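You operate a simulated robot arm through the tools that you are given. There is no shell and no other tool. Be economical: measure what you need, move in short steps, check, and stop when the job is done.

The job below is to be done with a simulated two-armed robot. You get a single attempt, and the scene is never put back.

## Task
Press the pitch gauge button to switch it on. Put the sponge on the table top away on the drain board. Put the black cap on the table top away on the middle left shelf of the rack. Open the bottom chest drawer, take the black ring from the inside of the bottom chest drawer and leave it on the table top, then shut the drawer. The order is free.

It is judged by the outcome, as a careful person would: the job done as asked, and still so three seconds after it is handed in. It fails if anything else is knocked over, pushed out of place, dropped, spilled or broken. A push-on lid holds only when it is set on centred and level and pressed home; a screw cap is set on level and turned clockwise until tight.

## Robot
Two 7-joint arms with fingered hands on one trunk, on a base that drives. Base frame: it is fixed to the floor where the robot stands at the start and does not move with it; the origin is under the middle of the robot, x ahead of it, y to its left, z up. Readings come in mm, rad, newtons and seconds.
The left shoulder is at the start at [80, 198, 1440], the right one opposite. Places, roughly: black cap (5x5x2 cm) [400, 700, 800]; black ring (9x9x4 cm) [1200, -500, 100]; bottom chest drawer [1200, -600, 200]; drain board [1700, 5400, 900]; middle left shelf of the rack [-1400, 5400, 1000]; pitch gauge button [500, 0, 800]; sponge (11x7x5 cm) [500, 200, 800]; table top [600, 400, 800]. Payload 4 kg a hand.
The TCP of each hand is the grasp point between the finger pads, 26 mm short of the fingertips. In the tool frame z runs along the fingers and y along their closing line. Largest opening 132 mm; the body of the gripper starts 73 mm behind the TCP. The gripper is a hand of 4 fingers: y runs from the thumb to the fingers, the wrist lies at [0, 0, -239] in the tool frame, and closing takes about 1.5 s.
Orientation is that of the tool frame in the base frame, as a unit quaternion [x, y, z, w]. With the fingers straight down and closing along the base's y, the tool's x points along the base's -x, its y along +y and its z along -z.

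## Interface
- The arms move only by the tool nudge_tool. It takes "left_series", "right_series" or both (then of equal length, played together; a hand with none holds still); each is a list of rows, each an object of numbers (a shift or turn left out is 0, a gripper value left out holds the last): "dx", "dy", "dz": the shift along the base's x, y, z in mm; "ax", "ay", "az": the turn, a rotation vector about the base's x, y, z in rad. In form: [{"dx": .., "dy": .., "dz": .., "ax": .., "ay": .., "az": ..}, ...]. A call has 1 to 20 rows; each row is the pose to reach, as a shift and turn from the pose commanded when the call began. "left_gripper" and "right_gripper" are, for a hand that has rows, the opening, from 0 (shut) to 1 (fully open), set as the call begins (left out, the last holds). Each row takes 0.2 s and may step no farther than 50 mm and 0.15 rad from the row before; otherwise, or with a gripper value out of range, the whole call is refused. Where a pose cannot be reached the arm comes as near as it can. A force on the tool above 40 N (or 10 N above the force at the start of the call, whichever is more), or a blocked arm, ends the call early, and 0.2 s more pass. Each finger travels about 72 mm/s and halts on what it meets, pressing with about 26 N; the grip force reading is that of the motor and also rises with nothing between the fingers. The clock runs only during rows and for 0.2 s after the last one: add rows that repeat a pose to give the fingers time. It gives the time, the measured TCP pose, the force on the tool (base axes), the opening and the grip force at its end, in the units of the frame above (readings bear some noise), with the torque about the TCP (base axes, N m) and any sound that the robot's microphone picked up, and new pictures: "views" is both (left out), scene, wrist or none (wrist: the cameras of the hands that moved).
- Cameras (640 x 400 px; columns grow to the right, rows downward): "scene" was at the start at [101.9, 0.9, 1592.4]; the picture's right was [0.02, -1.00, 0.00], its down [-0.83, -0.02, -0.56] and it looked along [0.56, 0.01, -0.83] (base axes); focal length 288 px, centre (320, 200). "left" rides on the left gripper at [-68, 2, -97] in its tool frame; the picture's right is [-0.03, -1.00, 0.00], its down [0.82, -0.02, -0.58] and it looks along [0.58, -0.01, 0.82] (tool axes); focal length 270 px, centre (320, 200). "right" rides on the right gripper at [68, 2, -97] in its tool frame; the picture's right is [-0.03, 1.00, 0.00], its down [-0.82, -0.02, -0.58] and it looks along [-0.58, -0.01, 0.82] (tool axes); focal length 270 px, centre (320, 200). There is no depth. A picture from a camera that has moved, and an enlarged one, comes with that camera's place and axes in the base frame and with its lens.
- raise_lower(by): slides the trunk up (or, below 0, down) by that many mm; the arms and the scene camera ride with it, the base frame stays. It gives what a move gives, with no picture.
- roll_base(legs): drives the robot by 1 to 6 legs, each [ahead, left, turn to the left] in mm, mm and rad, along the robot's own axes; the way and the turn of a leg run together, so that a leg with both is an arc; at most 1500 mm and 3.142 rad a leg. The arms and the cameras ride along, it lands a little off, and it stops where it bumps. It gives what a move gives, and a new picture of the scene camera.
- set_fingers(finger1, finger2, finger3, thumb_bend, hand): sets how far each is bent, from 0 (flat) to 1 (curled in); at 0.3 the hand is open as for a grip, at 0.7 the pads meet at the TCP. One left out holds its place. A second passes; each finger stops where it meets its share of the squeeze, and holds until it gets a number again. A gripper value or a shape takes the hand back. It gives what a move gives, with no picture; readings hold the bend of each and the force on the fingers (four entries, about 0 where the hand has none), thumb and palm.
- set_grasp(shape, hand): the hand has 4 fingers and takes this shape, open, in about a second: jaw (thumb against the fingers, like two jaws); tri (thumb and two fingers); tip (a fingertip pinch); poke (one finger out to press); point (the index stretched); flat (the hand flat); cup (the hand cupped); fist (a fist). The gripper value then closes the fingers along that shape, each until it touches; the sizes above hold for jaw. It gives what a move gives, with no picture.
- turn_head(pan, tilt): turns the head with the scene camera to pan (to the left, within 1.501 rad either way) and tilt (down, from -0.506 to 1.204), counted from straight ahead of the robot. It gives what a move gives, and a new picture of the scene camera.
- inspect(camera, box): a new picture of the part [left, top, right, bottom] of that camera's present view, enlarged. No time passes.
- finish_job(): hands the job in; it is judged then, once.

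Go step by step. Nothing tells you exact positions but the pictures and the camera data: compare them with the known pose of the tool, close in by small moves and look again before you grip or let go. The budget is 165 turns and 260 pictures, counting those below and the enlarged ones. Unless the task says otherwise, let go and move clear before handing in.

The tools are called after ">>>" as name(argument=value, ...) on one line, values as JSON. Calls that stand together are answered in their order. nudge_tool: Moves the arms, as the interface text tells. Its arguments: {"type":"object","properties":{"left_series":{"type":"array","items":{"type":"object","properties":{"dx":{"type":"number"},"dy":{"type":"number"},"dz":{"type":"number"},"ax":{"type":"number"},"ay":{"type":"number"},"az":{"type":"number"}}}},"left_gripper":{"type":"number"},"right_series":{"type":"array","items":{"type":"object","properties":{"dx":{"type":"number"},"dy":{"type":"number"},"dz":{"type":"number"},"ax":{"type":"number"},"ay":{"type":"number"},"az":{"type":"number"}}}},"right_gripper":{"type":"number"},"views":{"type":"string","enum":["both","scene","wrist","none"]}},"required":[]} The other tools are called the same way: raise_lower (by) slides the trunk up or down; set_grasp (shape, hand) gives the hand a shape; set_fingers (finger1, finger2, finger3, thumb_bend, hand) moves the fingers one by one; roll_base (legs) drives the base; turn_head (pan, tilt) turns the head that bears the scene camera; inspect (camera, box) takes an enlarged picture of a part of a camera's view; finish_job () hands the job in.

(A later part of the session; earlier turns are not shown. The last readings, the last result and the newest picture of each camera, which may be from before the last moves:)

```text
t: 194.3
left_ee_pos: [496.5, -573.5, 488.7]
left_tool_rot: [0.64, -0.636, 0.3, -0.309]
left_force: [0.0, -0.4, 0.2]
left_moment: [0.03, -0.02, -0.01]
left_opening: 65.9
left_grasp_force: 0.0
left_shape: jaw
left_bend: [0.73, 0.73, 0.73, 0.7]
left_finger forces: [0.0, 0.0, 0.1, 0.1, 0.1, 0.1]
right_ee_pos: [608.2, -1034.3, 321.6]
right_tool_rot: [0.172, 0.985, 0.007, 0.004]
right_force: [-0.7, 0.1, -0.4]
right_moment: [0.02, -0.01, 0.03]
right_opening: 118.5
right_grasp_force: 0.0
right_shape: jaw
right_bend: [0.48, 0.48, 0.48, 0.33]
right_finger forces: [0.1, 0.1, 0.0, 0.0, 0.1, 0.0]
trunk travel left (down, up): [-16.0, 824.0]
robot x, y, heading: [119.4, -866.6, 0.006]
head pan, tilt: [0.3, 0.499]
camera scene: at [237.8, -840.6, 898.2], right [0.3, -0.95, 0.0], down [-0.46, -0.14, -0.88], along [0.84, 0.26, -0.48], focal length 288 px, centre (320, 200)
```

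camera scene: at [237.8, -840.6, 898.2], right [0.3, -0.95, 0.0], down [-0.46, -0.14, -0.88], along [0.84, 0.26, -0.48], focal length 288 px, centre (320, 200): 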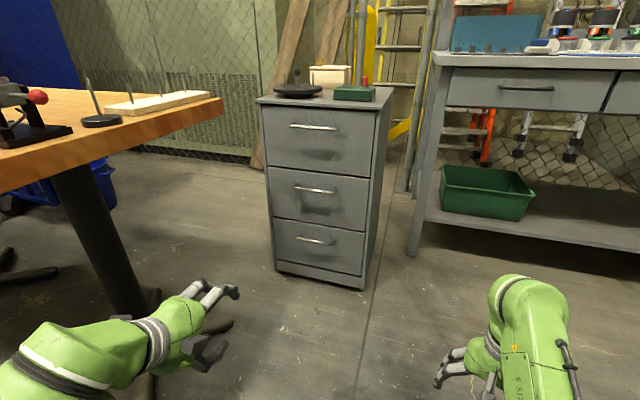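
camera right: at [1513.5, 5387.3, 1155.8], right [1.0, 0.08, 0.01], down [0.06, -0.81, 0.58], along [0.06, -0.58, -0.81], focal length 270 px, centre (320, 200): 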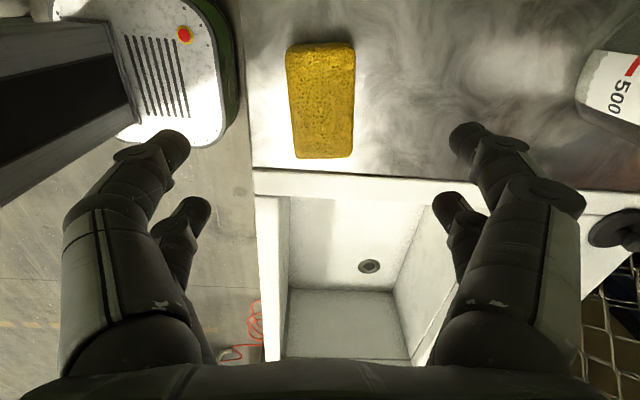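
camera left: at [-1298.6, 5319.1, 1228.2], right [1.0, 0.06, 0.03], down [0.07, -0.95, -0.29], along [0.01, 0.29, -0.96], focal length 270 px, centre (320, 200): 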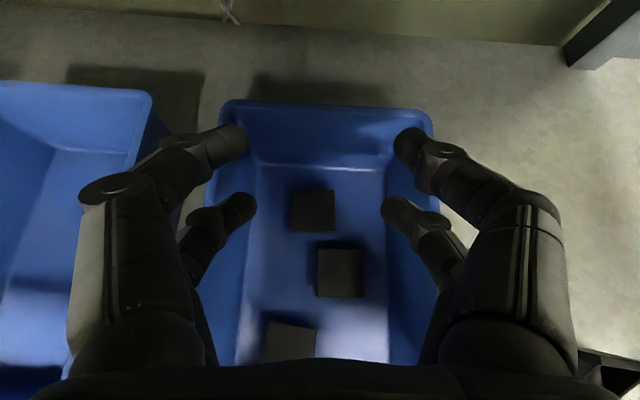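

Now bring the left hand down to handle height, pointing forward.

>>> nudge_tool(left_series=[{"dx": 15, "dz": -35, "ay": -0.06}, {"dx": 30, "dz": -70, "ay": -0.12}, {"dx": 45, "dz": -105, "ay": -0.18}, {"dx": 60, "dz": -140, "ay": -0.25}, {"dx": 75, "dz": -175, "ay": -0.32}, {"dx": 90, "dz": -210, "ay": -0.39}, {"dx": 105, "dz": -245, "ay": -0.46}, {"dx": 120, "dz": -270, "ay": -0.53}], views="both")

```text
t: 195.4
left_ee_pos: [591.7, -629.8, 483.7]
left_tool_rot: [-0.552, 0.557, -0.412, 0.464]
left_force: [-0.9, 0.1, -0.4]
left_moment: [0.0, 0.04, 0.02]
left_opening: 66.3
left_grasp_force: 0.0
left_shape: jaw
left_bend: [0.73, 0.73, 0.73, 0.7]
left_finger forces: [0.1, 0.1, 0.1, 0.1, 0.0, 0.0]
left hand out of reach, approached as far as the arm can: row 2, 3, 4, 5
right_ee_pos: [607.1, -1038.3, 333.3]
right_tool_rot: [0.173, 0.985, 0.016, 0.006]
right_force: [-0.9, -0.6, -0.1]
right_moment: [-0.01, 0.01, 0.0]
right_opening: 118.7
right_grasp_force: 0.1
right_shape: jaw
right_bend: [0.48, 0.48, 0.48, 0.33]
right_finger forces: [0.0, 0.1, 0.1, 0.0, 0.0, 0.0]
trunk travel left (down, up): [-16.0, 824.0]
robot x, y, heading: [120.0, -865.9, 0.0]
head pan, tilt: [0.3, 0.499]
stopped in row 5 (left hand): the arm was blocked; the commanded pose is now the measured one
camera scene: at [232.2, -852.8, 909.2], right [0.3, -0.95, -0.01], down [-0.45, -0.13, -0.88], along [0.84, 0.27, -0.47], focal length 288 px, centre (320, 200)
camera left: at [494.5, -567.0, 508.3], right [0.23, -0.03, 0.97], down [-0.52, -0.85, 0.1], along [0.82, -0.53, -0.21], focal length 270 px, centre (320, 200)
```

scene: 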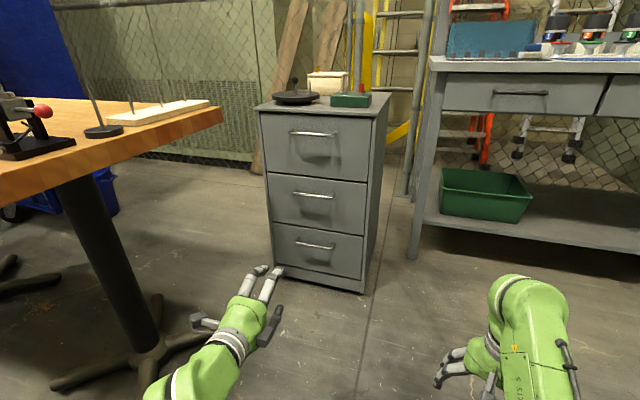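
left: 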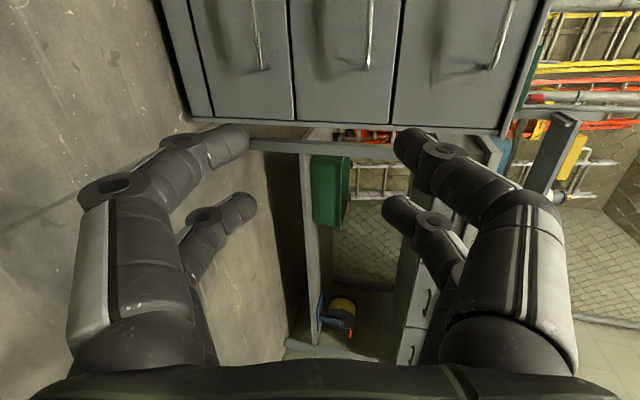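

The arm got blocked at that low fold. I'll raise the trunk a bit and go back to the ~50° forward tilt, which suits the bar too.

>>> raise_lower(by=80)

>>> nudge_tool(left_series=[{"dx": -10, "dy": 10, "ay": 0.11}, {"dx": -20, "dy": 20, "ay": 0.22}, {"dx": -30, "dy": 30, "ay": 0.33}, {"dx": -30, "dy": 40, "ay": 0.44}], views="both")

```text
t: 196.6
left_ee_pos: [594.9, -624.1, 544.8]
left_tool_rot: [0.558, -0.556, 0.413, -0.456]
left_force: [0.3, 0.2, 0.0]
left_moment: [-0.03, 0.02, 0.01]
left_opening: 65.9
left_grasp_force: 0.0
left_shape: jaw
left_bend: [0.73, 0.73, 0.73, 0.7]
left_finger forces: [0.0, 0.1, 0.0, 0.0, 0.1, 0.1]
right_ee_pos: [609.0, -1034.5, 401.1]
right_tool_rot: [0.172, 0.985, 0.007, 0.003]
right_force: [0.3, -0.5, 0.5]
right_moment: [0.0, 0.02, 0.0]
right_opening: 118.7
right_grasp_force: 0.0
right_shape: jaw
right_bend: [0.48, 0.48, 0.48, 0.33]
right_finger forces: [0.0, 0.0, 0.0, 0.1, 0.1, 0.0]
trunk travel left (down, up): [-96.0, 744.0]
robot x, y, heading: [117.9, -867.7, 0.003]
head pan, tilt: [0.3, 0.499]
```

```text
t: 197.6
left_ee_pos: [563.5, -583.6, 545.5]
left_tool_rot: [-0.635, 0.643, -0.28, 0.324]
left_force: [0.3, -0.5, -0.4]
left_moment: [0.01, 0.02, -0.02]
left_opening: 65.9
left_grasp_force: 0.1
left_shape: jaw
left_bend: [0.73, 0.73, 0.73, 0.7]
left_finger forces: [0.1, 0.0, 0.0, 0.1, 0.0, 0.1]
right_ee_pos: [607.9, -1034.9, 402.1]
right_tool_rot: [0.173, 0.985, 0.007, 0.003]
right_force: [-0.3, 0.3, -0.7]
right_moment: [0.01, 0.01, 0.03]
right_opening: 118.7
right_grasp_force: 0.1
right_shape: jaw
right_bend: [0.48, 0.48, 0.48, 0.33]
right_finger forces: [0.1, 0.1, 0.1, 0.0, 0.1, 0.1]
trunk travel left (down, up): [-96.0, 744.0]
robot x, y, heading: [120.2, -862.3, 0.003]
head pan, tilt: [0.3, 0.499]
camera scene: at [237.8, -840.8, 978.2], right [0.3, -0.95, 0.0], down [-0.46, -0.14, -0.88], along [0.84, 0.26, -0.48], focal length 288 px, centre (320, 200)
camera left: at [487.6, -520.7, 608.3], right [0.63, -0.01, 0.77], down [-0.42, -0.84, 0.33], along [0.65, -0.54, -0.54], focal length 270 px, centre (320, 200)
```

scene: 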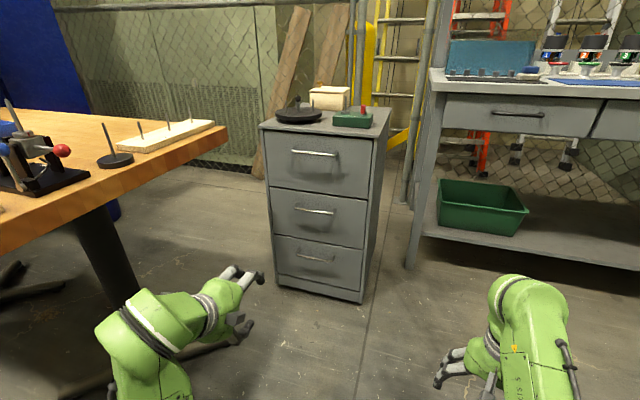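
left: 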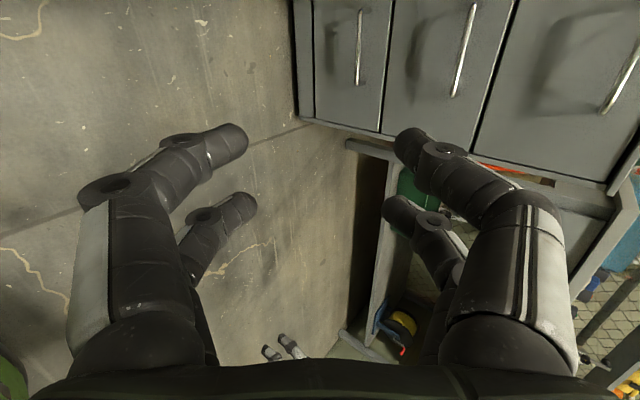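

>>> nudge_tool(left_series=[{"dx": 8, "dz": -45}, {"dx": 16, "dz": -90}, {"dx": 24, "dz": -135}, {"dx": 32, "dz": -180}, {"dx": 40, "dz": -225}, {"dx": 48, "dz": -270}, {"dx": 56, "dz": -310}], views="both")

```text
t: 199.2
left_ee_pos: [628.6, -620.3, 250.4]
left_tool_rot: [-0.639, 0.64, -0.271, 0.33]
left_force: [0.7, -0.5, 0.0]
left_moment: [0.02, -0.01, 0.01]
left_opening: 65.8
left_grasp_force: 0.1
left_shape: jaw
left_bend: [0.73, 0.73, 0.73, 0.7]
left_finger forces: [0.0, 0.1, 0.0, 0.0, 0.0, 0.0]
left hand out of reach, approached as far as the arm can: row 5, 6, 7
right_ee_pos: [607.7, -1035.0, 401.0]
right_tool_rot: [0.173, 0.985, 0.008, 0.003]
right_force: [-0.2, 0.1, -0.1]
right_moment: [0.03, 0.04, 0.02]
right_opening: 118.9
right_grasp_force: 0.1
right_shape: jaw
right_bend: [0.48, 0.48, 0.48, 0.33]
right_finger forces: [0.0, 0.0, 0.1, 0.0, 0.1, 0.0]
trunk travel left (down, up): [-96.0, 744.0]
robot x, y, heading: [119.6, -865.8, 0.004]
head pan, tilt: [0.3, 0.499]
camera scene: at [237.9, -840.7, 978.2], right [0.3, -0.95, 0.0], down [-0.46, -0.14, -0.88], along [0.84, 0.26, -0.48], focal length 288 px, centre (320, 200)
camera left: at [552.1, -559.8, 315.1], right [0.64, -0.01, 0.77], down [-0.4, -0.86, 0.32], along [0.66, -0.52, -0.55], focal length 270 px, centre (320, 200)
```

scene: 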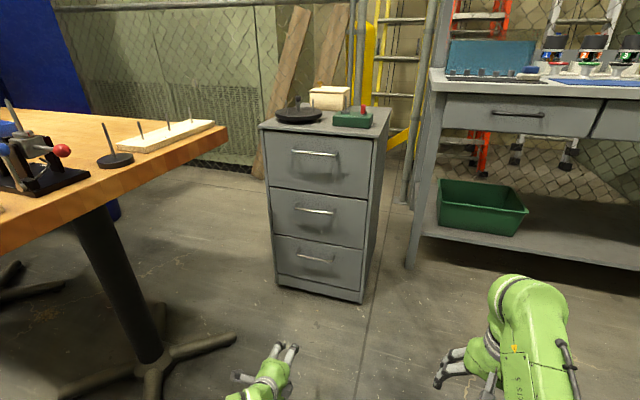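
left: 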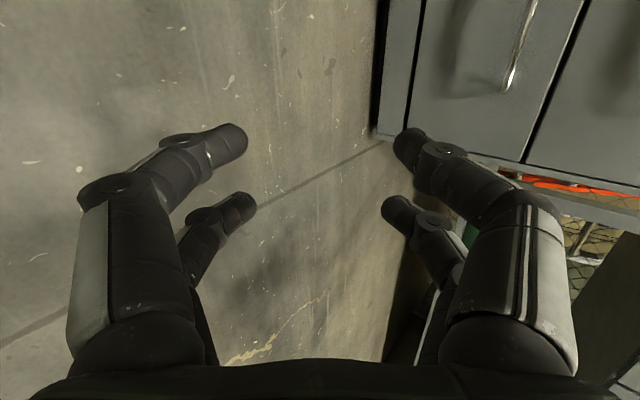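

>>> raise_lower(by=-30)

>>> roll_base(legs=[[0, 50, 0], [340, 0, 0]])

>>> inspect(camera="left", box=[0, 0, 640, 400])

```text
t: 199.9
left_ee_pos: [629.1, -620.2, 219.1]
left_tool_rot: [0.64, -0.64, 0.27, -0.328]
left_force: [-0.2, 0.2, 0.6]
left_moment: [-0.02, -0.01, -0.01]
left_opening: 66.1
left_grasp_force: 0.1
left_shape: jaw
left_bend: [0.73, 0.73, 0.73, 0.7]
left_finger forces: [0.0, 0.0, 0.0, 0.0, 0.0, 0.1]
right_ee_pos: [609.1, -1034.5, 371.5]
right_tool_rot: [0.173, 0.985, 0.007, 0.004]
right_force: [0.2, 0.1, 0.0]
right_moment: [0.01, 0.02, 0.01]
right_opening: 118.2
right_grasp_force: 0.0
right_shape: jaw
right_bend: [0.48, 0.48, 0.48, 0.33]
right_finger forces: [0.0, 0.1, 0.0, 0.0, 0.1, 0.0]
trunk travel left (down, up): [-66.0, 774.0]
robot x, y, heading: [119.7, -865.0, 0.002]
head pan, tilt: [0.3, 0.499]
```

```text
t: 202.6
left_ee_pos: [966.0, -568.4, 220.2]
left_tool_rot: [0.64, -0.64, 0.271, -0.329]
left_force: [0.0, -0.5, -0.6]
left_moment: [-0.03, 0.02, 0.0]
left_opening: 65.7
left_grasp_force: 0.1
left_shape: jaw
left_bend: [0.73, 0.73, 0.73, 0.7]
left_finger forces: [0.1, 0.0, 0.0, 0.0, 0.0, 0.0]
right_ee_pos: [947.9, -982.3, 371.9]
right_tool_rot: [0.172, 0.985, 0.008, 0.003]
right_force: [-0.1, 0.1, -0.6]
right_moment: [0.02, -0.02, -0.02]
right_opening: 118.6
right_grasp_force: 0.2
right_shape: jaw
right_bend: [0.48, 0.48, 0.48, 0.33]
right_finger forces: [0.1, 0.1, 0.0, 0.0, 0.0, 0.0]
trunk travel left (down, up): [-66.0, 774.0]
robot x, y, heading: [458.2, -815.5, -0.0]
head pan, tilt: [0.3, 0.499]
camera scene: at [576.3, -789.2, 948.2], right [0.3, -0.95, 0.0], down [-0.46, -0.14, -0.88], along [0.84, 0.26, -0.48], focal length 288 px, centre (320, 200)
```

scene: 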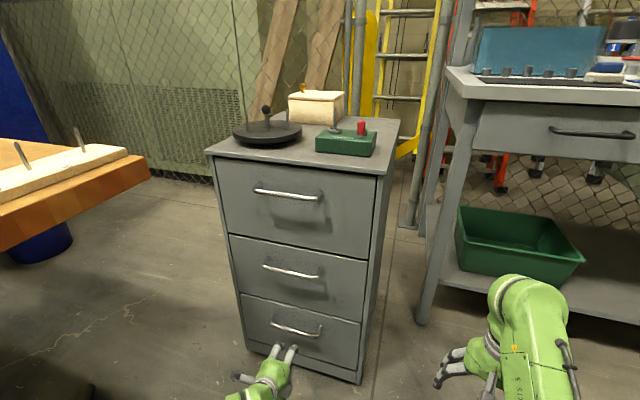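

```text
1.00 times, centred on (320, 200) of left
camera zoom: at [889.6, -507.5, 284.9], right [0.64, -0.01, 0.77], down [-0.4, -0.86, 0.32], along [0.66, -0.51, -0.55], focal length 270 px, centre (320, 200)
```

zoom: 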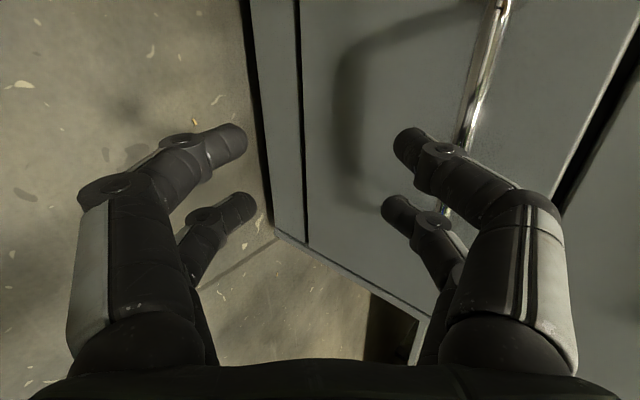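

The bar is at about (1065, -563, 250) with ~40 mm standoff. I'll narrow the grip and move to a pre-grasp point on the approach line.

>>> nudge_tool(left_series=[{"dx": 10, "dz": 30, "dy": 4}, {"dx": 20, "dz": 60, "dy": 4}, {"dx": 40, "dz": 68, "dy": 4}, {"dx": 53, "dz": 68, "dy": 4}], left_gripper=0.33, views="both")

```text
t: 203.6
left_ee_pos: [1019.9, -564.0, 288.9]
left_tool_rot: [0.641, -0.64, 0.268, -0.328]
left_force: [-0.7, -0.3, 0.3]
left_moment: [-0.02, 0.04, -0.01]
left_opening: 43.6
left_grasp_force: 0.0
left_shape: jaw
left_bend: [0.73, 0.73, 0.73, 0.7]
left_finger forces: [0.0, 0.0, 0.0, 0.1, 0.1, 0.1]
right_ee_pos: [946.6, -981.7, 369.9]
right_tool_rot: [0.172, 0.985, 0.008, 0.003]
right_force: [-0.1, 0.3, -0.6]
right_moment: [0.02, 0.01, -0.01]
right_opening: 118.7
right_grasp_force: 0.0
right_shape: jaw
right_bend: [0.48, 0.48, 0.48, 0.33]
right_finger forces: [0.1, 0.1, 0.0, 0.0, 0.0, 0.0]
trunk travel left (down, up): [-66.0, 774.0]
robot x, y, heading: [457.0, -816.9, 0.007]
head pan, tilt: [0.3, 0.499]
camera scene: at [576.1, -789.2, 948.2], right [0.3, -0.95, 0.0], down [-0.46, -0.14, -0.88], along [0.84, 0.26, -0.48], focal length 288 px, centre (320, 200)
camera left: at [943.5, -503.1, 354.1], right [0.64, -0.01, 0.77], down [-0.4, -0.86, 0.32], along [0.66, -0.51, -0.55], focal length 270 px, centre (320, 200)
```

scene: 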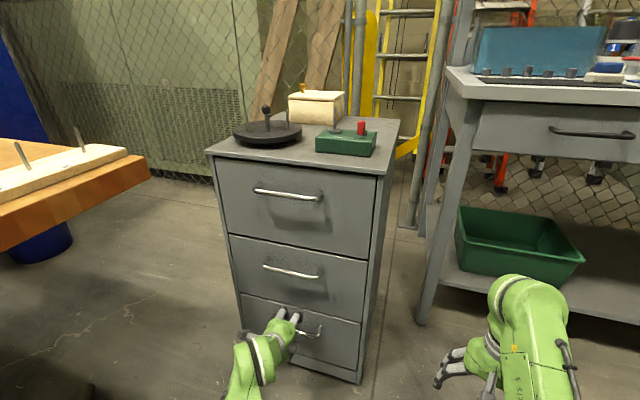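
left: 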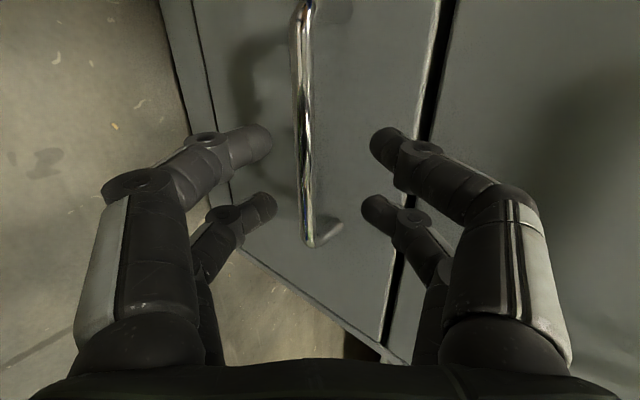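

The bar lies nearly between the jaws. A small correction, then advance along the fingers.

>>> nudge_tool(left_series=[{"dx": -5, "dz": -7}, {"dx": 5, "dz": -15}, {"dx": 15, "dy": 1, "dz": -23}, {"dx": 24, "dy": 1, "dz": -31}], views="wrist")

```text
t: 204.6
left_ee_pos: [1043.8, -564.7, 256.9]
left_tool_rot: [0.64, -0.639, 0.27, -0.329]
left_force: [-0.6, 0.5, 1.1]
left_moment: [-0.03, -0.01, -0.01]
left_opening: 43.4
left_grasp_force: 0.2
left_shape: jaw
left_bend: [0.73, 0.73, 0.74, 0.7]
left_finger forces: [0.1, 0.0, 0.9, 0.0, 0.6, 0.0]
right_ee_pos: [947.5, -982.9, 371.0]
right_tool_rot: [0.172, 0.985, 0.007, 0.003]
right_force: [0.0, 0.4, -0.5]
right_moment: [0.01, 0.02, 0.0]
right_opening: 118.5
right_grasp_force: 0.1
right_shape: jaw
right_bend: [0.48, 0.48, 0.48, 0.33]
right_finger forces: [0.0, 0.1, 0.0, 0.1, 0.1, 0.0]
trunk travel left (down, up): [-66.0, 774.0]
robot x, y, heading: [459.7, -817.5, 0.004]
head pan, tilt: [0.3, 0.499]
camera left: at [967.2, -503.1, 322.3], right [0.64, -0.01, 0.77], down [-0.4, -0.86, 0.32], along [0.66, -0.51, -0.55], focal length 270 px, centre (320, 200)
```

left: 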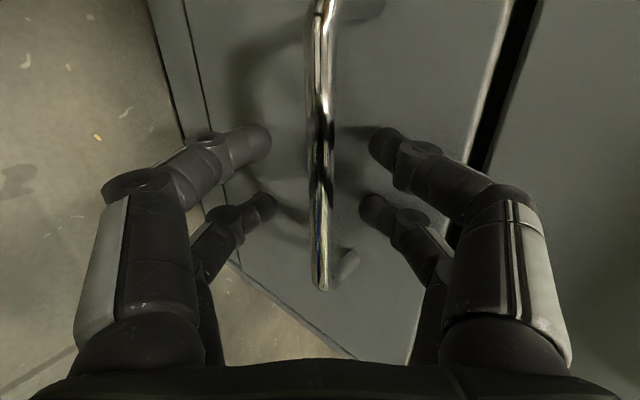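

The bar is centred between the jaws, tips just touching the drawer face. Closing.

>>> nudge_tool(left_series=[{"dx": 0}, {"dx": 0}, {"dx": 0}, {"dx": 0}, {"dx": 0}], left_gripper=0, views="wrist")

```text
t: 205.8
left_ee_pos: [1043.6, -563.5, 255.6]
left_tool_rot: [0.641, -0.64, 0.269, -0.327]
left_force: [-0.8, -1.2, -8.0]
left_moment: [0.11, -0.02, -0.01]
left_opening: 0.0
left_grasp_force: 25.9
left_shape: jaw
left_bend: [0.6, 0.64, 0.77, 0.73]
left_finger forces: [0.1, 0.6, 0.0, 0.0, 0.0, 0.1]
right_ee_pos: [947.2, -982.4, 371.4]
right_tool_rot: [0.171, 0.985, 0.008, 0.003]
right_force: [-0.5, 1.0, -0.3]
right_moment: [0.03, -0.05, -0.02]
right_opening: 118.7
right_grasp_force: 0.0
right_shape: jaw
right_bend: [0.48, 0.48, 0.48, 0.33]
right_finger forces: [0.1, 0.0, 0.0, 0.1, 0.0, 0.1]
trunk travel left (down, up): [-66.0, 774.0]
robot x, y, heading: [457.9, -817.4, -0.0]
head pan, tilt: [0.3, 0.499]
camera left: at [967.1, -503.2, 321.1], right [0.64, -0.01, 0.77], down [-0.4, -0.86, 0.33], along [0.65, -0.51, -0.55], focal length 270 px, centre (320, 200)
```

left: 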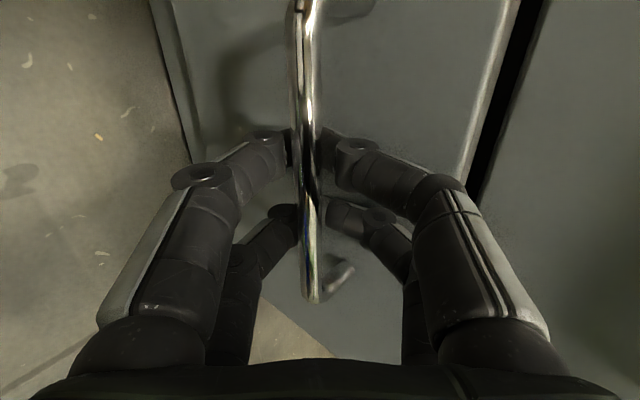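

The fingertips have met behind the bar, hooking it securely. I'll back the base a little to test the pull.

>>> roll_base(legs=[[-80, 0, 0]])

```text
t: 206.9
left_ee_pos: [965.7, -564.3, 255.7]
left_tool_rot: [0.641, -0.64, 0.27, -0.328]
left_force: [0.6, -1.2, -7.8]
left_moment: [0.15, 0.0, -0.05]
left_opening: 0.1
left_grasp_force: 26.0
left_shape: jaw
left_bend: [0.6, 0.63, 0.77, 0.73]
left_finger forces: [0.0, 0.8, 0.0, 0.0, 0.0, 0.0]
right_ee_pos: [869.0, -982.4, 371.1]
right_tool_rot: [0.172, 0.985, 0.007, 0.004]
right_force: [0.0, -0.1, 0.1]
right_moment: [0.01, 0.01, 0.0]
right_opening: 119.1
right_grasp_force: 0.0
right_shape: jaw
right_bend: [0.48, 0.48, 0.48, 0.33]
right_finger forces: [0.0, 0.1, 0.0, 0.0, 0.0, 0.1]
trunk travel left (down, up): [-66.0, 774.0]
robot x, y, heading: [379.5, -814.5, 0.006]
head pan, tilt: [0.3, 0.499]
camera scene: at [498.3, -789.1, 948.1], right [0.3, -0.95, 0.0], down [-0.46, -0.14, -0.88], along [0.84, 0.26, -0.48], focal length 288 px, centre (320, 200)
```

scene: 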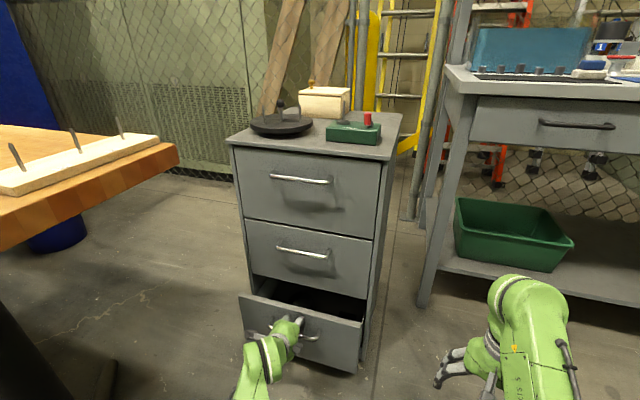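

The drawer is opening. Pulling further.

>>> roll_base(legs=[[-170, 0, 0]])

>>> turn_head(pan=0.3, tilt=0.8)

```text
t: 208.3
left_ee_pos: [799.9, -564.8, 255.2]
left_tool_rot: [0.641, -0.64, 0.27, -0.327]
left_force: [0.5, 2.1, -7.8]
left_moment: [0.14, -0.01, -0.01]
left_opening: 0.0
left_grasp_force: 26.4
left_shape: jaw
left_bend: [0.6, 0.63, 0.77, 0.73]
left_finger forces: [0.0, 0.9, 0.0, 0.0, 0.0, 0.1]
right_ee_pos: [700.9, -982.7, 371.3]
right_tool_rot: [0.171, 0.985, 0.008, 0.004]
right_force: [0.6, 0.6, 0.4]
right_moment: [0.02, 0.0, 0.02]
right_opening: 118.6
right_grasp_force: 0.1
right_shape: jaw
right_bend: [0.48, 0.48, 0.48, 0.33]
right_finger forces: [0.0, 0.0, 0.1, 0.1, 0.1, 0.1]
trunk travel left (down, up): [-66.0, 774.0]
robot x, y, heading: [211.5, -817.5, 0.001]
head pan, tilt: [0.3, 0.499]
camera scene: at [332.0, -789.8, 948.1], right [0.3, -0.95, 0.0], down [-0.46, -0.14, -0.88], along [0.84, 0.26, -0.48], focal length 288 px, centre (320, 200)
```

scene: 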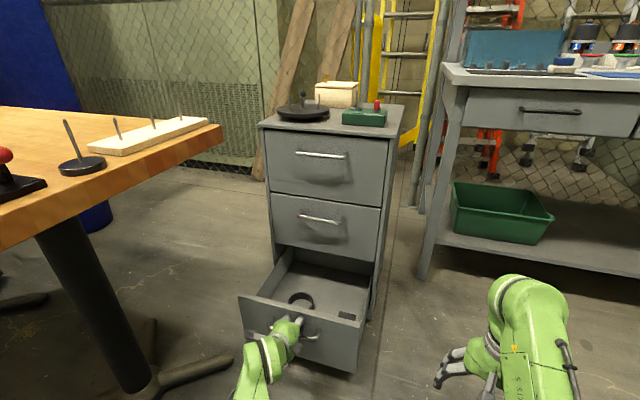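

```text
t: 209.1
left_ee_pos: [798.9, -565.8, 254.5]
left_tool_rot: [0.642, -0.639, 0.269, -0.328]
left_force: [0.5, 0.3, -6.4]
left_moment: [0.15, -0.05, -0.04]
left_opening: 0.2
left_grasp_force: 25.7
left_shape: jaw
left_bend: [0.6, 0.63, 0.77, 0.73]
left_finger forces: [0.2, 0.7, 0.1, 0.0, 0.0, 0.0]
right_ee_pos: [701.8, -984.0, 372.1]
right_tool_rot: [0.172, 0.985, 0.007, 0.005]
right_force: [-0.6, -0.4, 0.6]
right_moment: [-0.02, 0.0, 0.01]
right_opening: 118.9
right_grasp_force: 0.0
right_shape: jaw
right_bend: [0.48, 0.48, 0.48, 0.33]
right_finger forces: [0.0, 0.1, 0.0, 0.0, 0.0, 0.0]
trunk travel left (down, up): [-66.0, 774.0]
robot x, y, heading: [215.6, -817.6, 0.001]
head pan, tilt: [0.3, 0.799]
camera scene: at [322.1, -793.0, 922.2], right [0.3, -0.95, 0.0], down [-0.68, -0.21, -0.7], along [0.67, 0.21, -0.72], focal length 288 px, centre (320, 200)
```

scene: 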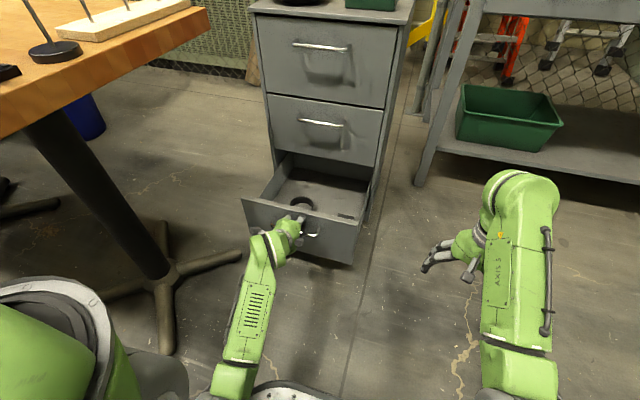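

The drawer is open about 250 mm, with the black ring near the front. I'll open the fingers and back out along the approach line.

>>> nudge_tool(left_series=[{"dx": 0}, {"dx": 0}, {"dx": 0}, {"dx": 0}], left_gripper=0.36, views="wrist")

>>> nudge_tool(left_series=[{"dx": -15, "dz": 12}, {"dx": -31, "dz": 25}, {"dx": -54, "dz": 44}, {"dx": -78, "dz": 63}, {"dx": -78, "dz": 100}, {"dx": -78, "dz": 140}], views="both")

```text
t: 210.1
left_ee_pos: [800.2, -565.3, 256.7]
left_tool_rot: [-0.64, 0.64, -0.269, 0.329]
left_force: [0.2, 0.2, 0.0]
left_moment: [-0.05, 0.02, 0.0]
left_opening: 47.3
left_grasp_force: 0.1
left_shape: jaw
left_bend: [0.74, 0.74, 0.74, 0.7]
left_finger forces: [0.0, 0.0, 0.0, 0.0, 0.1, 0.0]
right_ee_pos: [702.3, -984.5, 371.3]
right_tool_rot: [0.172, 0.985, 0.007, 0.003]
right_force: [0.3, 0.5, -0.8]
right_moment: [-0.01, -0.02, 0.0]
right_opening: 118.6
right_grasp_force: 0.1
right_shape: jaw
right_bend: [0.48, 0.48, 0.48, 0.33]
right_finger forces: [0.0, 0.0, 0.1, 0.0, 0.1, 0.1]
trunk travel left (down, up): [-66.0, 774.0]
robot x, y, heading: [213.1, -822.3, 0.005]
head pan, tilt: [0.3, 0.799]
camera left: at [722.4, -504.3, 321.8], right [0.64, -0.01, 0.77], down [-0.4, -0.86, 0.32], along [0.65, -0.51, -0.55], focal length 270 px, centre (320, 200)
```

left: 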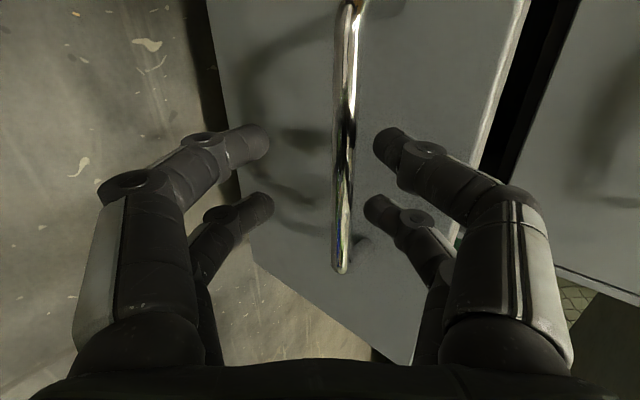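

```text
t: 211.5
left_ee_pos: [720.1, -565.7, 397.9]
left_tool_rot: [0.641, -0.64, 0.27, -0.328]
left_force: [-0.5, 1.2, 0.0]
left_moment: [-0.05, 0.0, 0.02]
left_opening: 47.2
left_grasp_force: 0.0
left_shape: jaw
left_bend: [0.74, 0.74, 0.74, 0.7]
left_finger forces: [0.0, 0.0, 0.0, 0.0, 0.1, 0.0]
right_ee_pos: [702.1, -983.4, 371.1]
right_tool_rot: [0.172, 0.985, 0.007, 0.003]
right_force: [0.4, -0.6, -0.3]
right_moment: [0.02, 0.01, 0.03]
right_opening: 118.5
right_grasp_force: 0.1
right_shape: jaw
right_bend: [0.48, 0.48, 0.48, 0.33]
right_finger forces: [0.1, 0.0, 0.0, 0.0, 0.0, 0.0]
trunk travel left (down, up): [-66.0, 774.0]
robot x, y, heading: [208.2, -817.2, 0.007]
head pan, tilt: [0.3, 0.799]
camera scene: at [321.5, -793.3, 922.2], right [0.3, -0.95, 0.0], down [-0.68, -0.21, -0.7], along [0.67, 0.21, -0.72], focal length 288 px, centre (320, 200)
camera left: at [643.6, -504.0, 463.1], right [0.64, -0.01, 0.77], down [-0.4, -0.86, 0.32], along [0.65, -0.51, -0.55], focal length 270 px, centre (320, 200)
```

scene: 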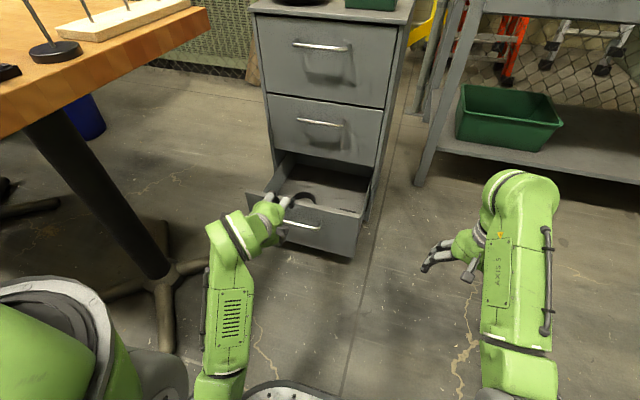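
left: 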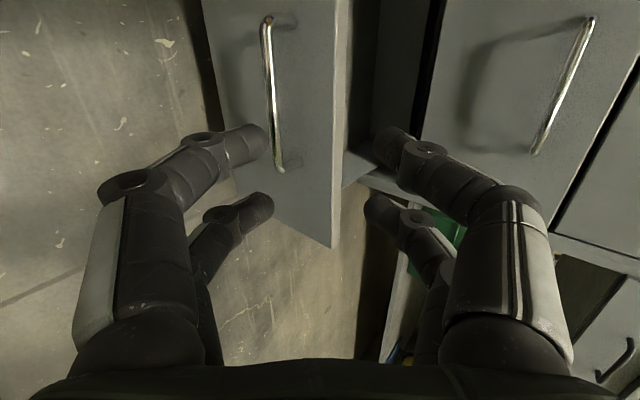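

Now roll the left hand back (closing along y) above the drawer to view the ring.

>>> nudge_tool(left_series=[{"dz": 10, "ax": 0.108, "ay": 0.007, "az": -0.09}, {"dz": 20, "ax": 0.216, "ay": 0.014, "az": -0.18}, {"dz": 30, "ax": 0.324, "ay": 0.021, "az": -0.27}, {"dz": 40, "ax": 0.432, "ay": 0.028, "az": -0.36}, {"dz": 50, "ax": 0.54, "ay": 0.035, "az": -0.45}, {"dz": 60, "ax": 0.648, "ay": 0.042, "az": -0.54}, {"dz": 70, "ax": 0.756, "ay": 0.049, "az": -0.63}, {"dz": 80, "ax": 0.864, "ay": 0.056, "az": -0.72}, {"dz": 80, "ax": 0.972, "ay": 0.063, "az": -0.81}, {"dz": 80, "ax": 1.08, "ay": 0.07, "az": -0.9}, {"dz": 80, "ax": 1.19, "ay": 0.077, "az": -0.99}], views="both")

```text
t: 213.9
left_ee_pos: [721.6, -565.8, 475.5]
left_tool_rot: [-0.004, 0.9, 0.027, 0.435]
left_force: [0.1, 0.5, -0.7]
left_moment: [-0.02, -0.06, -0.02]
left_opening: 47.5
left_grasp_force: 0.2
left_shape: jaw
left_bend: [0.74, 0.74, 0.74, 0.7]
left_finger forces: [0.0, 0.1, 0.0, 0.0, 0.0, 0.0]
right_ee_pos: [701.8, -984.2, 372.1]
right_tool_rot: [0.172, 0.985, 0.008, 0.003]
right_force: [-0.5, 0.4, 0.3]
right_moment: [-0.02, 0.0, -0.01]
right_opening: 118.7
right_grasp_force: 0.1
right_shape: jaw
right_bend: [0.48, 0.48, 0.48, 0.33]
right_finger forces: [0.0, 0.0, 0.0, 0.0, 0.0, 0.0]
trunk travel left (down, up): [-66.0, 774.0]
robot x, y, heading: [212.4, -815.9, 0.005]
head pan, tilt: [0.3, 0.799]
camera scene: at [321.5, -793.3, 922.3], right [0.3, -0.95, 0.0], down [-0.68, -0.21, -0.7], along [0.67, 0.21, -0.72], focal length 288 px, centre (320, 200)
camera left: at [688.3, -569.8, 589.1], right [0.05, -1.0, -0.03], down [-0.96, -0.04, -0.28], along [0.28, 0.04, -0.96], focal length 270 px, centre (320, 200)
```

scene: 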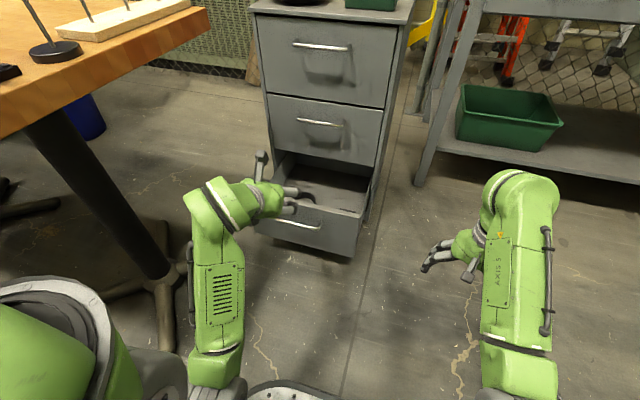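
left: 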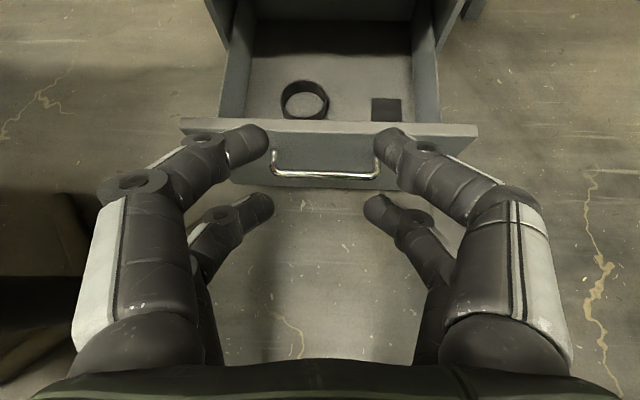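

The ring is at about (1026, -509) on the drawer floor. I'll drive closer in stages, reducing the tilt and keeping the hand below the middle handle.

>>> roll_base(legs=[[0, 45, 0], [190, 0, 0]])

>>> nudge_tool(left_series=[{"ay": 0.14, "dz": -20}, {"ay": 0.28, "dz": -45}, {"ay": 0.42, "dz": -70}, {"ay": 0.56, "dz": -95}, {"ay": 0.6, "dz": -110}], left_gripper=1, views="both")

```text
t: 216.0
left_ee_pos: [911.0, -521.7, 475.9]
left_tool_rot: [-0.003, 0.9, 0.027, 0.436]
left_force: [-0.6, -0.1, -0.8]
left_moment: [-0.06, -0.03, -0.04]
left_opening: 47.2
left_grasp_force: 0.0
left_shape: jaw
left_bend: [0.74, 0.74, 0.74, 0.7]
left_finger forces: [0.1, 0.1, 0.0, 0.1, 0.1, 0.1]
right_ee_pos: [890.9, -940.6, 371.5]
right_tool_rot: [0.173, 0.985, 0.007, 0.003]
right_force: [-0.1, 0.3, 0.8]
right_moment: [0.06, 0.03, 0.0]
right_opening: 118.5
right_grasp_force: 0.0
right_shape: jaw
right_bend: [0.48, 0.48, 0.48, 0.33]
right_finger forces: [0.0, 0.1, 0.0, 0.0, 0.0, 0.0]
trunk travel left (down, up): [-66.0, 774.0]
robot x, y, heading: [402.7, -771.4, 0.003]
head pan, tilt: [0.3, 0.799]
camera scene: at [510.5, -748.6, 922.2], right [0.3, -0.96, 0.0], down [-0.69, -0.21, -0.7], along [0.67, 0.21, -0.72], focal length 288 px, centre (320, 200)
```

scene: 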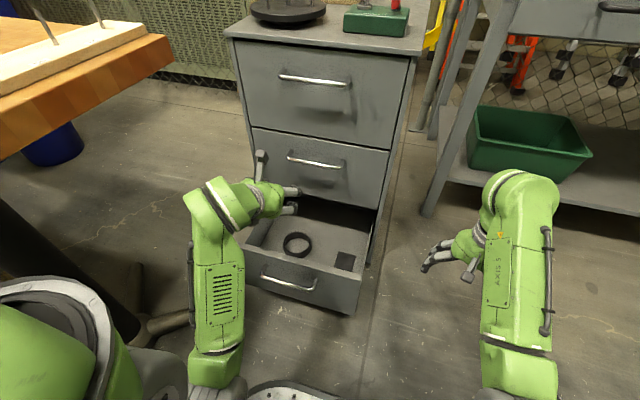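

```text
t: 217.2
left_ee_pos: [909.0, -522.3, 365.3]
left_tool_rot: [0.005, 0.988, 0.027, 0.15]
left_force: [0.9, -0.3, -0.1]
left_moment: [-0.01, -0.02, 0.0]
left_opening: 132.1
left_grasp_force: 0.1
left_shape: jaw
left_bend: [0.3, 0.3, 0.3, 0.3]
left_finger forces: [0.0, 0.0, 0.1, 0.0, 0.0, 0.0]
right_ee_pos: [890.8, -938.8, 370.7]
right_tool_rot: [0.173, 0.985, 0.008, 0.004]
right_force: [0.0, 0.0, -0.2]
right_moment: [-0.02, 0.0, 0.02]
right_opening: 118.7
right_grasp_force: 0.0
right_shape: jaw
right_bend: [0.48, 0.48, 0.48, 0.33]
right_finger forces: [0.1, 0.0, 0.1, 0.0, 0.0, 0.0]
trunk travel left (down, up): [-66.0, 774.0]
robot x, y, heading: [401.2, -774.8, -0.001]
head pan, tilt: [0.3, 0.799]
camera scene: at [510.2, -748.6, 922.3], right [0.3, -0.96, 0.0], down [-0.68, -0.21, -0.7], along [0.67, 0.21, -0.72], focal length 288 px, centre (320, 200)
camera left: at [946.1, -526.4, 477.6], right [0.02, -1.0, -0.05], down [-0.95, -0.04, 0.31], along [-0.31, 0.04, -0.95], focal length 270 px, centre (320, 200)
```

scene: 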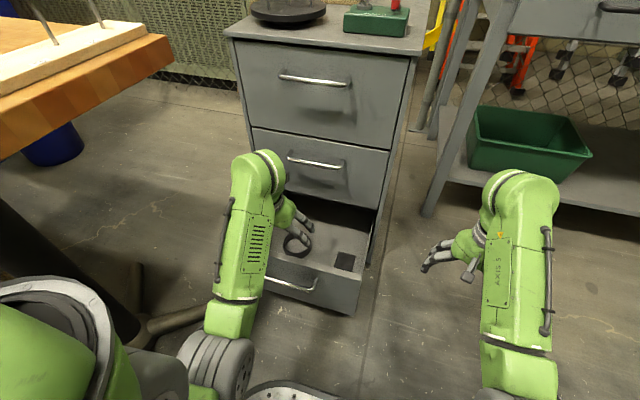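
left: 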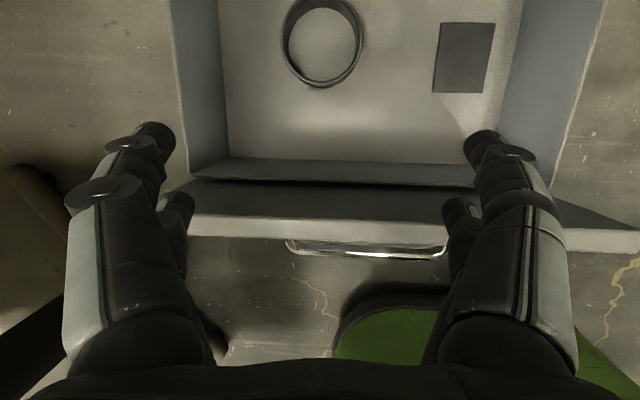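

Ring at about (1021, -510). I'll move forward a little, lower into the drawer, then forward again so the wrist camera stays below the middle handle.

>>> roll_base(legs=[[35, 12, 0]])

>>> raise_lower(by=-60)

>>> nudge_tool(left_series=[{"dz": -20}, {"dz": -40}], views="wrist")

```text
t: 218.1
left_ee_pos: [943.8, -510.5, 366.3]
left_tool_rot: [0.005, 0.988, 0.026, 0.151]
left_force: [0.8, 0.1, -0.5]
left_moment: [0.02, 0.03, 0.03]
left_opening: 131.8
left_grasp_force: 0.2
left_shape: jaw
left_bend: [0.3, 0.3, 0.3, 0.3]
left_finger forces: [0.0, 0.1, 0.0, 0.0, 0.0, 0.1]
right_ee_pos: [923.9, -928.3, 371.5]
right_tool_rot: [0.174, 0.985, 0.008, 0.003]
right_force: [-0.6, 0.6, -0.2]
right_moment: [-0.01, -0.02, 0.0]
right_opening: 118.8
right_grasp_force: 0.1
right_shape: jaw
right_bend: [0.48, 0.48, 0.48, 0.33]
right_finger forces: [0.0, 0.0, 0.1, 0.1, 0.0, 0.0]
trunk travel left (down, up): [-66.0, 774.0]
robot x, y, heading: [435.2, -760.2, -0.003]
head pan, tilt: [0.3, 0.799]
camera scene: at [545.3, -736.4, 922.2], right [0.3, -0.96, 0.0], down [-0.69, -0.21, -0.7], along [0.67, 0.21, -0.72], focal length 288 px, centre (320, 200)
```

scene: 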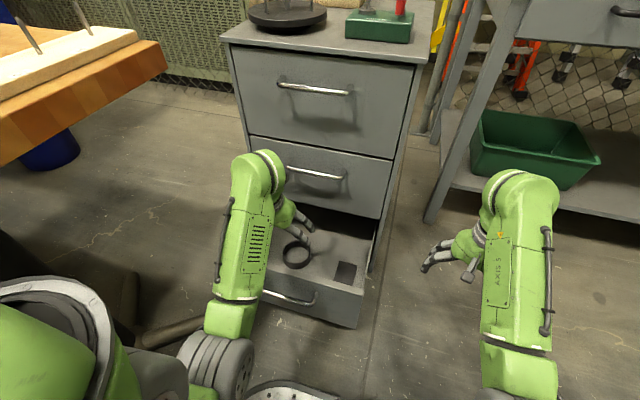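

```text
t: 219.1
left_ee_pos: [943.9, -510.9, 305.5]
left_tool_rot: [0.005, 0.988, 0.026, 0.15]
left_force: [0.9, -0.4, 0.1]
left_moment: [0.01, 0.0, 0.0]
left_opening: 131.8
left_grasp_force: 0.1
left_shape: jaw
left_bend: [0.3, 0.3, 0.3, 0.3]
left_finger forces: [0.0, 0.0, 0.0, 0.0, 0.1, 0.0]
right_ee_pos: [925.9, -928.9, 311.2]
right_tool_rot: [0.173, 0.985, 0.007, 0.003]
right_force: [-0.4, -0.7, 0.7]
right_moment: [-0.01, 0.01, 0.02]
right_opening: 118.6
right_grasp_force: 0.0
right_shape: jaw
right_bend: [0.48, 0.48, 0.48, 0.33]
right_finger forces: [0.0, 0.0, 0.0, 0.0, 0.0, 0.1]
trunk travel left (down, up): [-6.0, 834.0]
robot x, y, heading: [439.2, -762.3, -0.001]
head pan, tilt: [0.3, 0.799]
```

```text
t: 219.7
left_ee_pos: [944.6, -510.8, 267.5]
left_tool_rot: [0.005, 0.988, 0.026, 0.15]
left_force: [0.0, 0.9, 1.1]
left_moment: [0.03, -0.01, -0.03]
left_opening: 131.8
left_grasp_force: 0.1
left_shape: jaw
left_bend: [0.3, 0.3, 0.3, 0.3]
left_finger forces: [0.1, 0.0, 0.0, 0.1, 0.0, 0.0]
right_ee_pos: [925.3, -928.6, 311.3]
right_tool_rot: [0.174, 0.985, 0.007, 0.004]
right_force: [-0.8, 0.1, -0.3]
right_moment: [0.03, 0.01, 0.01]
right_opening: 118.6
right_grasp_force: 0.0
right_shape: jaw
right_bend: [0.48, 0.48, 0.48, 0.33]
right_finger forces: [0.1, 0.0, 0.0, 0.1, 0.0, 0.1]
trunk travel left (down, up): [-6.0, 834.0]
robot x, y, heading: [436.5, -754.6, 0.0]
head pan, tilt: [0.3, 0.799]
camera left: at [981.9, -515.1, 378.4], right [0.02, -1.0, -0.05], down [-0.95, -0.04, 0.31], along [-0.31, 0.04, -0.95], focal length 270 px, centre (320, 200)
```

left: 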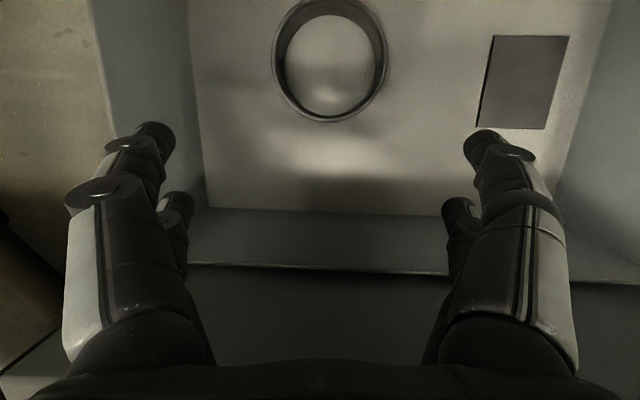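

>>> roll_base(legs=[[72, 0, 0]])

>>> nudge_tool(left_series=[{"dz": -30}, {"dz": -60}], views="wrist")

```text
t: 220.7
left_ee_pos: [1016.4, -510.9, 267.1]
left_tool_rot: [0.005, 0.988, 0.026, 0.15]
left_force: [-0.3, -0.2, 0.0]
left_moment: [-0.01, 0.0, 0.0]
left_opening: 131.9
left_grasp_force: 0.1
left_shape: jaw
left_bend: [0.3, 0.3, 0.3, 0.3]
left_finger forces: [0.0, 0.0, 0.1, 0.0, 0.0, 0.0]
right_ee_pos: [996.5, -927.8, 311.7]
right_tool_rot: [0.174, 0.985, 0.008, 0.003]
right_force: [0.2, 0.2, 0.0]
right_moment: [0.01, -0.04, 0.01]
right_opening: 118.7
right_grasp_force: 0.1
right_shape: jaw
right_bend: [0.48, 0.48, 0.48, 0.33]
right_finger forces: [0.0, 0.0, 0.0, 0.0, 0.1, 0.0]
trunk travel left (down, up): [-6.0, 834.0]
robot x, y, heading: [509.0, -761.4, 0.0]
head pan, tilt: [0.3, 0.799]
camera scene: at [617.3, -736.5, 862.2], right [0.3, -0.96, 0.0], down [-0.69, -0.21, -0.7], along [0.67, 0.21, -0.72], focal length 288 px, centre (320, 200)
```

scene: 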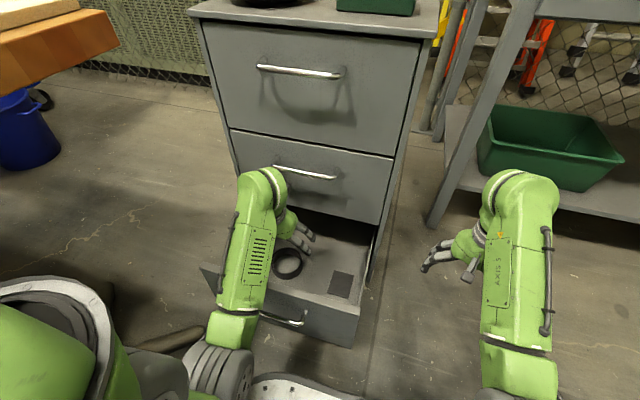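

```text
t: 221.3
left_ee_pos: [1017.0, -510.6, 206.0]
left_tool_rot: [0.004, 0.988, 0.027, 0.15]
left_force: [0.0, -0.4, 0.1]
left_moment: [-0.03, -0.01, 0.0]
left_opening: 131.9
left_grasp_force: 0.0
left_shape: jaw
left_bend: [0.3, 0.3, 0.3, 0.3]
left_finger forces: [0.0, 0.1, 0.0, 0.0, 0.1, 0.0]
right_ee_pos: [996.5, -928.1, 311.6]
right_tool_rot: [0.173, 0.985, 0.008, 0.003]
right_force: [0.3, -0.1, 0.2]
right_moment: [0.0, 0.04, -0.01]
right_opening: 118.8
right_grasp_force: 0.1
right_shape: jaw
right_bend: [0.48, 0.48, 0.48, 0.33]
right_finger forces: [0.0, 0.0, 0.1, 0.0, 0.0, 0.1]
trunk travel left (down, up): [-6.0, 834.0]
robot x, y, heading: [508.1, -761.1, 0.001]
head pan, tilt: [0.3, 0.799]
camera left: at [1054.7, -515.4, 319.0], right [0.02, -1.0, -0.05], down [-0.95, -0.04, 0.31], along [-0.31, 0.04, -0.95], focal length 270 px, centre (320, 200)
```

left: 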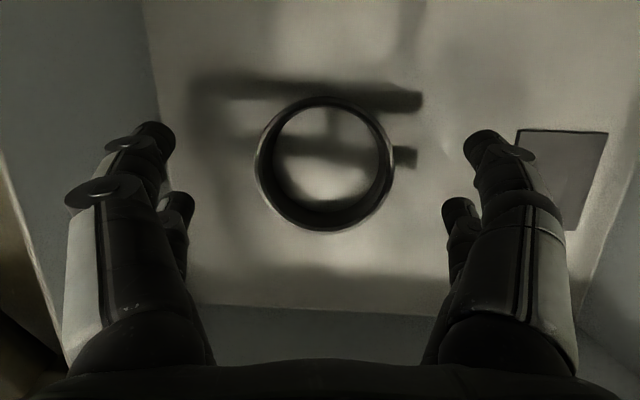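

Well centred. Lowering toward the drawer floor with force checks.

>>> nudge_tool(left_series=[{"dz": -25, "dx": 2}, {"dz": -45, "dx": 2}, {"dz": -55, "dx": 2}, {"dz": -60, "dx": 2}], views="wrist")

```text
t: 222.3
left_ee_pos: [1020.0, -510.3, 148.6]
left_tool_rot: [0.004, 0.988, 0.027, 0.155]
left_force: [0.3, 4.3, 12.7]
left_moment: [-0.93, 0.17, -0.05]
left_opening: 131.6
left_grasp_force: 0.0
left_shape: jaw
left_bend: [0.3, 0.3, 0.3, 0.3]
left_finger forces: [0.0, 0.1, 12.8, 0.1, 0.0, 0.0]
right_ee_pos: [996.6, -926.6, 312.8]
right_tool_rot: [0.173, 0.985, 0.008, 0.005]
right_force: [-0.6, 0.0, -0.3]
right_moment: [-0.03, 0.0, 0.02]
right_opening: 118.6
right_grasp_force: 0.0
right_shape: jaw
right_bend: [0.48, 0.48, 0.48, 0.33]
right_finger forces: [0.1, 0.0, 0.0, 0.0, 0.1, 0.0]
trunk travel left (down, up): [-6.0, 834.0]
robot x, y, heading: [509.0, -761.2, -0.001]
head pan, tilt: [0.3, 0.799]
camera left: at [1056.9, -515.5, 261.9], right [0.02, -1.0, -0.05], down [-0.95, -0.04, 0.3], along [-0.3, 0.04, -0.95], focal length 270 px, centre (320, 200)
```

left: 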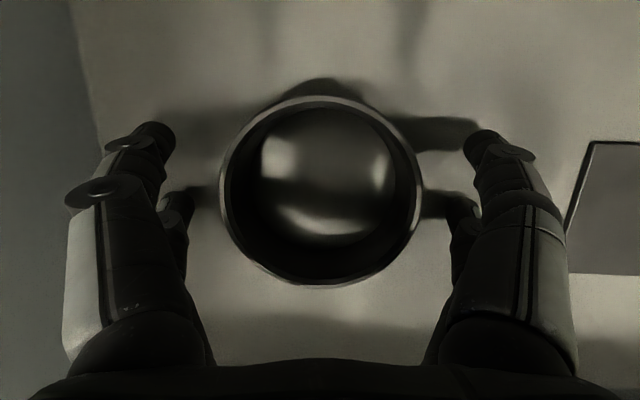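

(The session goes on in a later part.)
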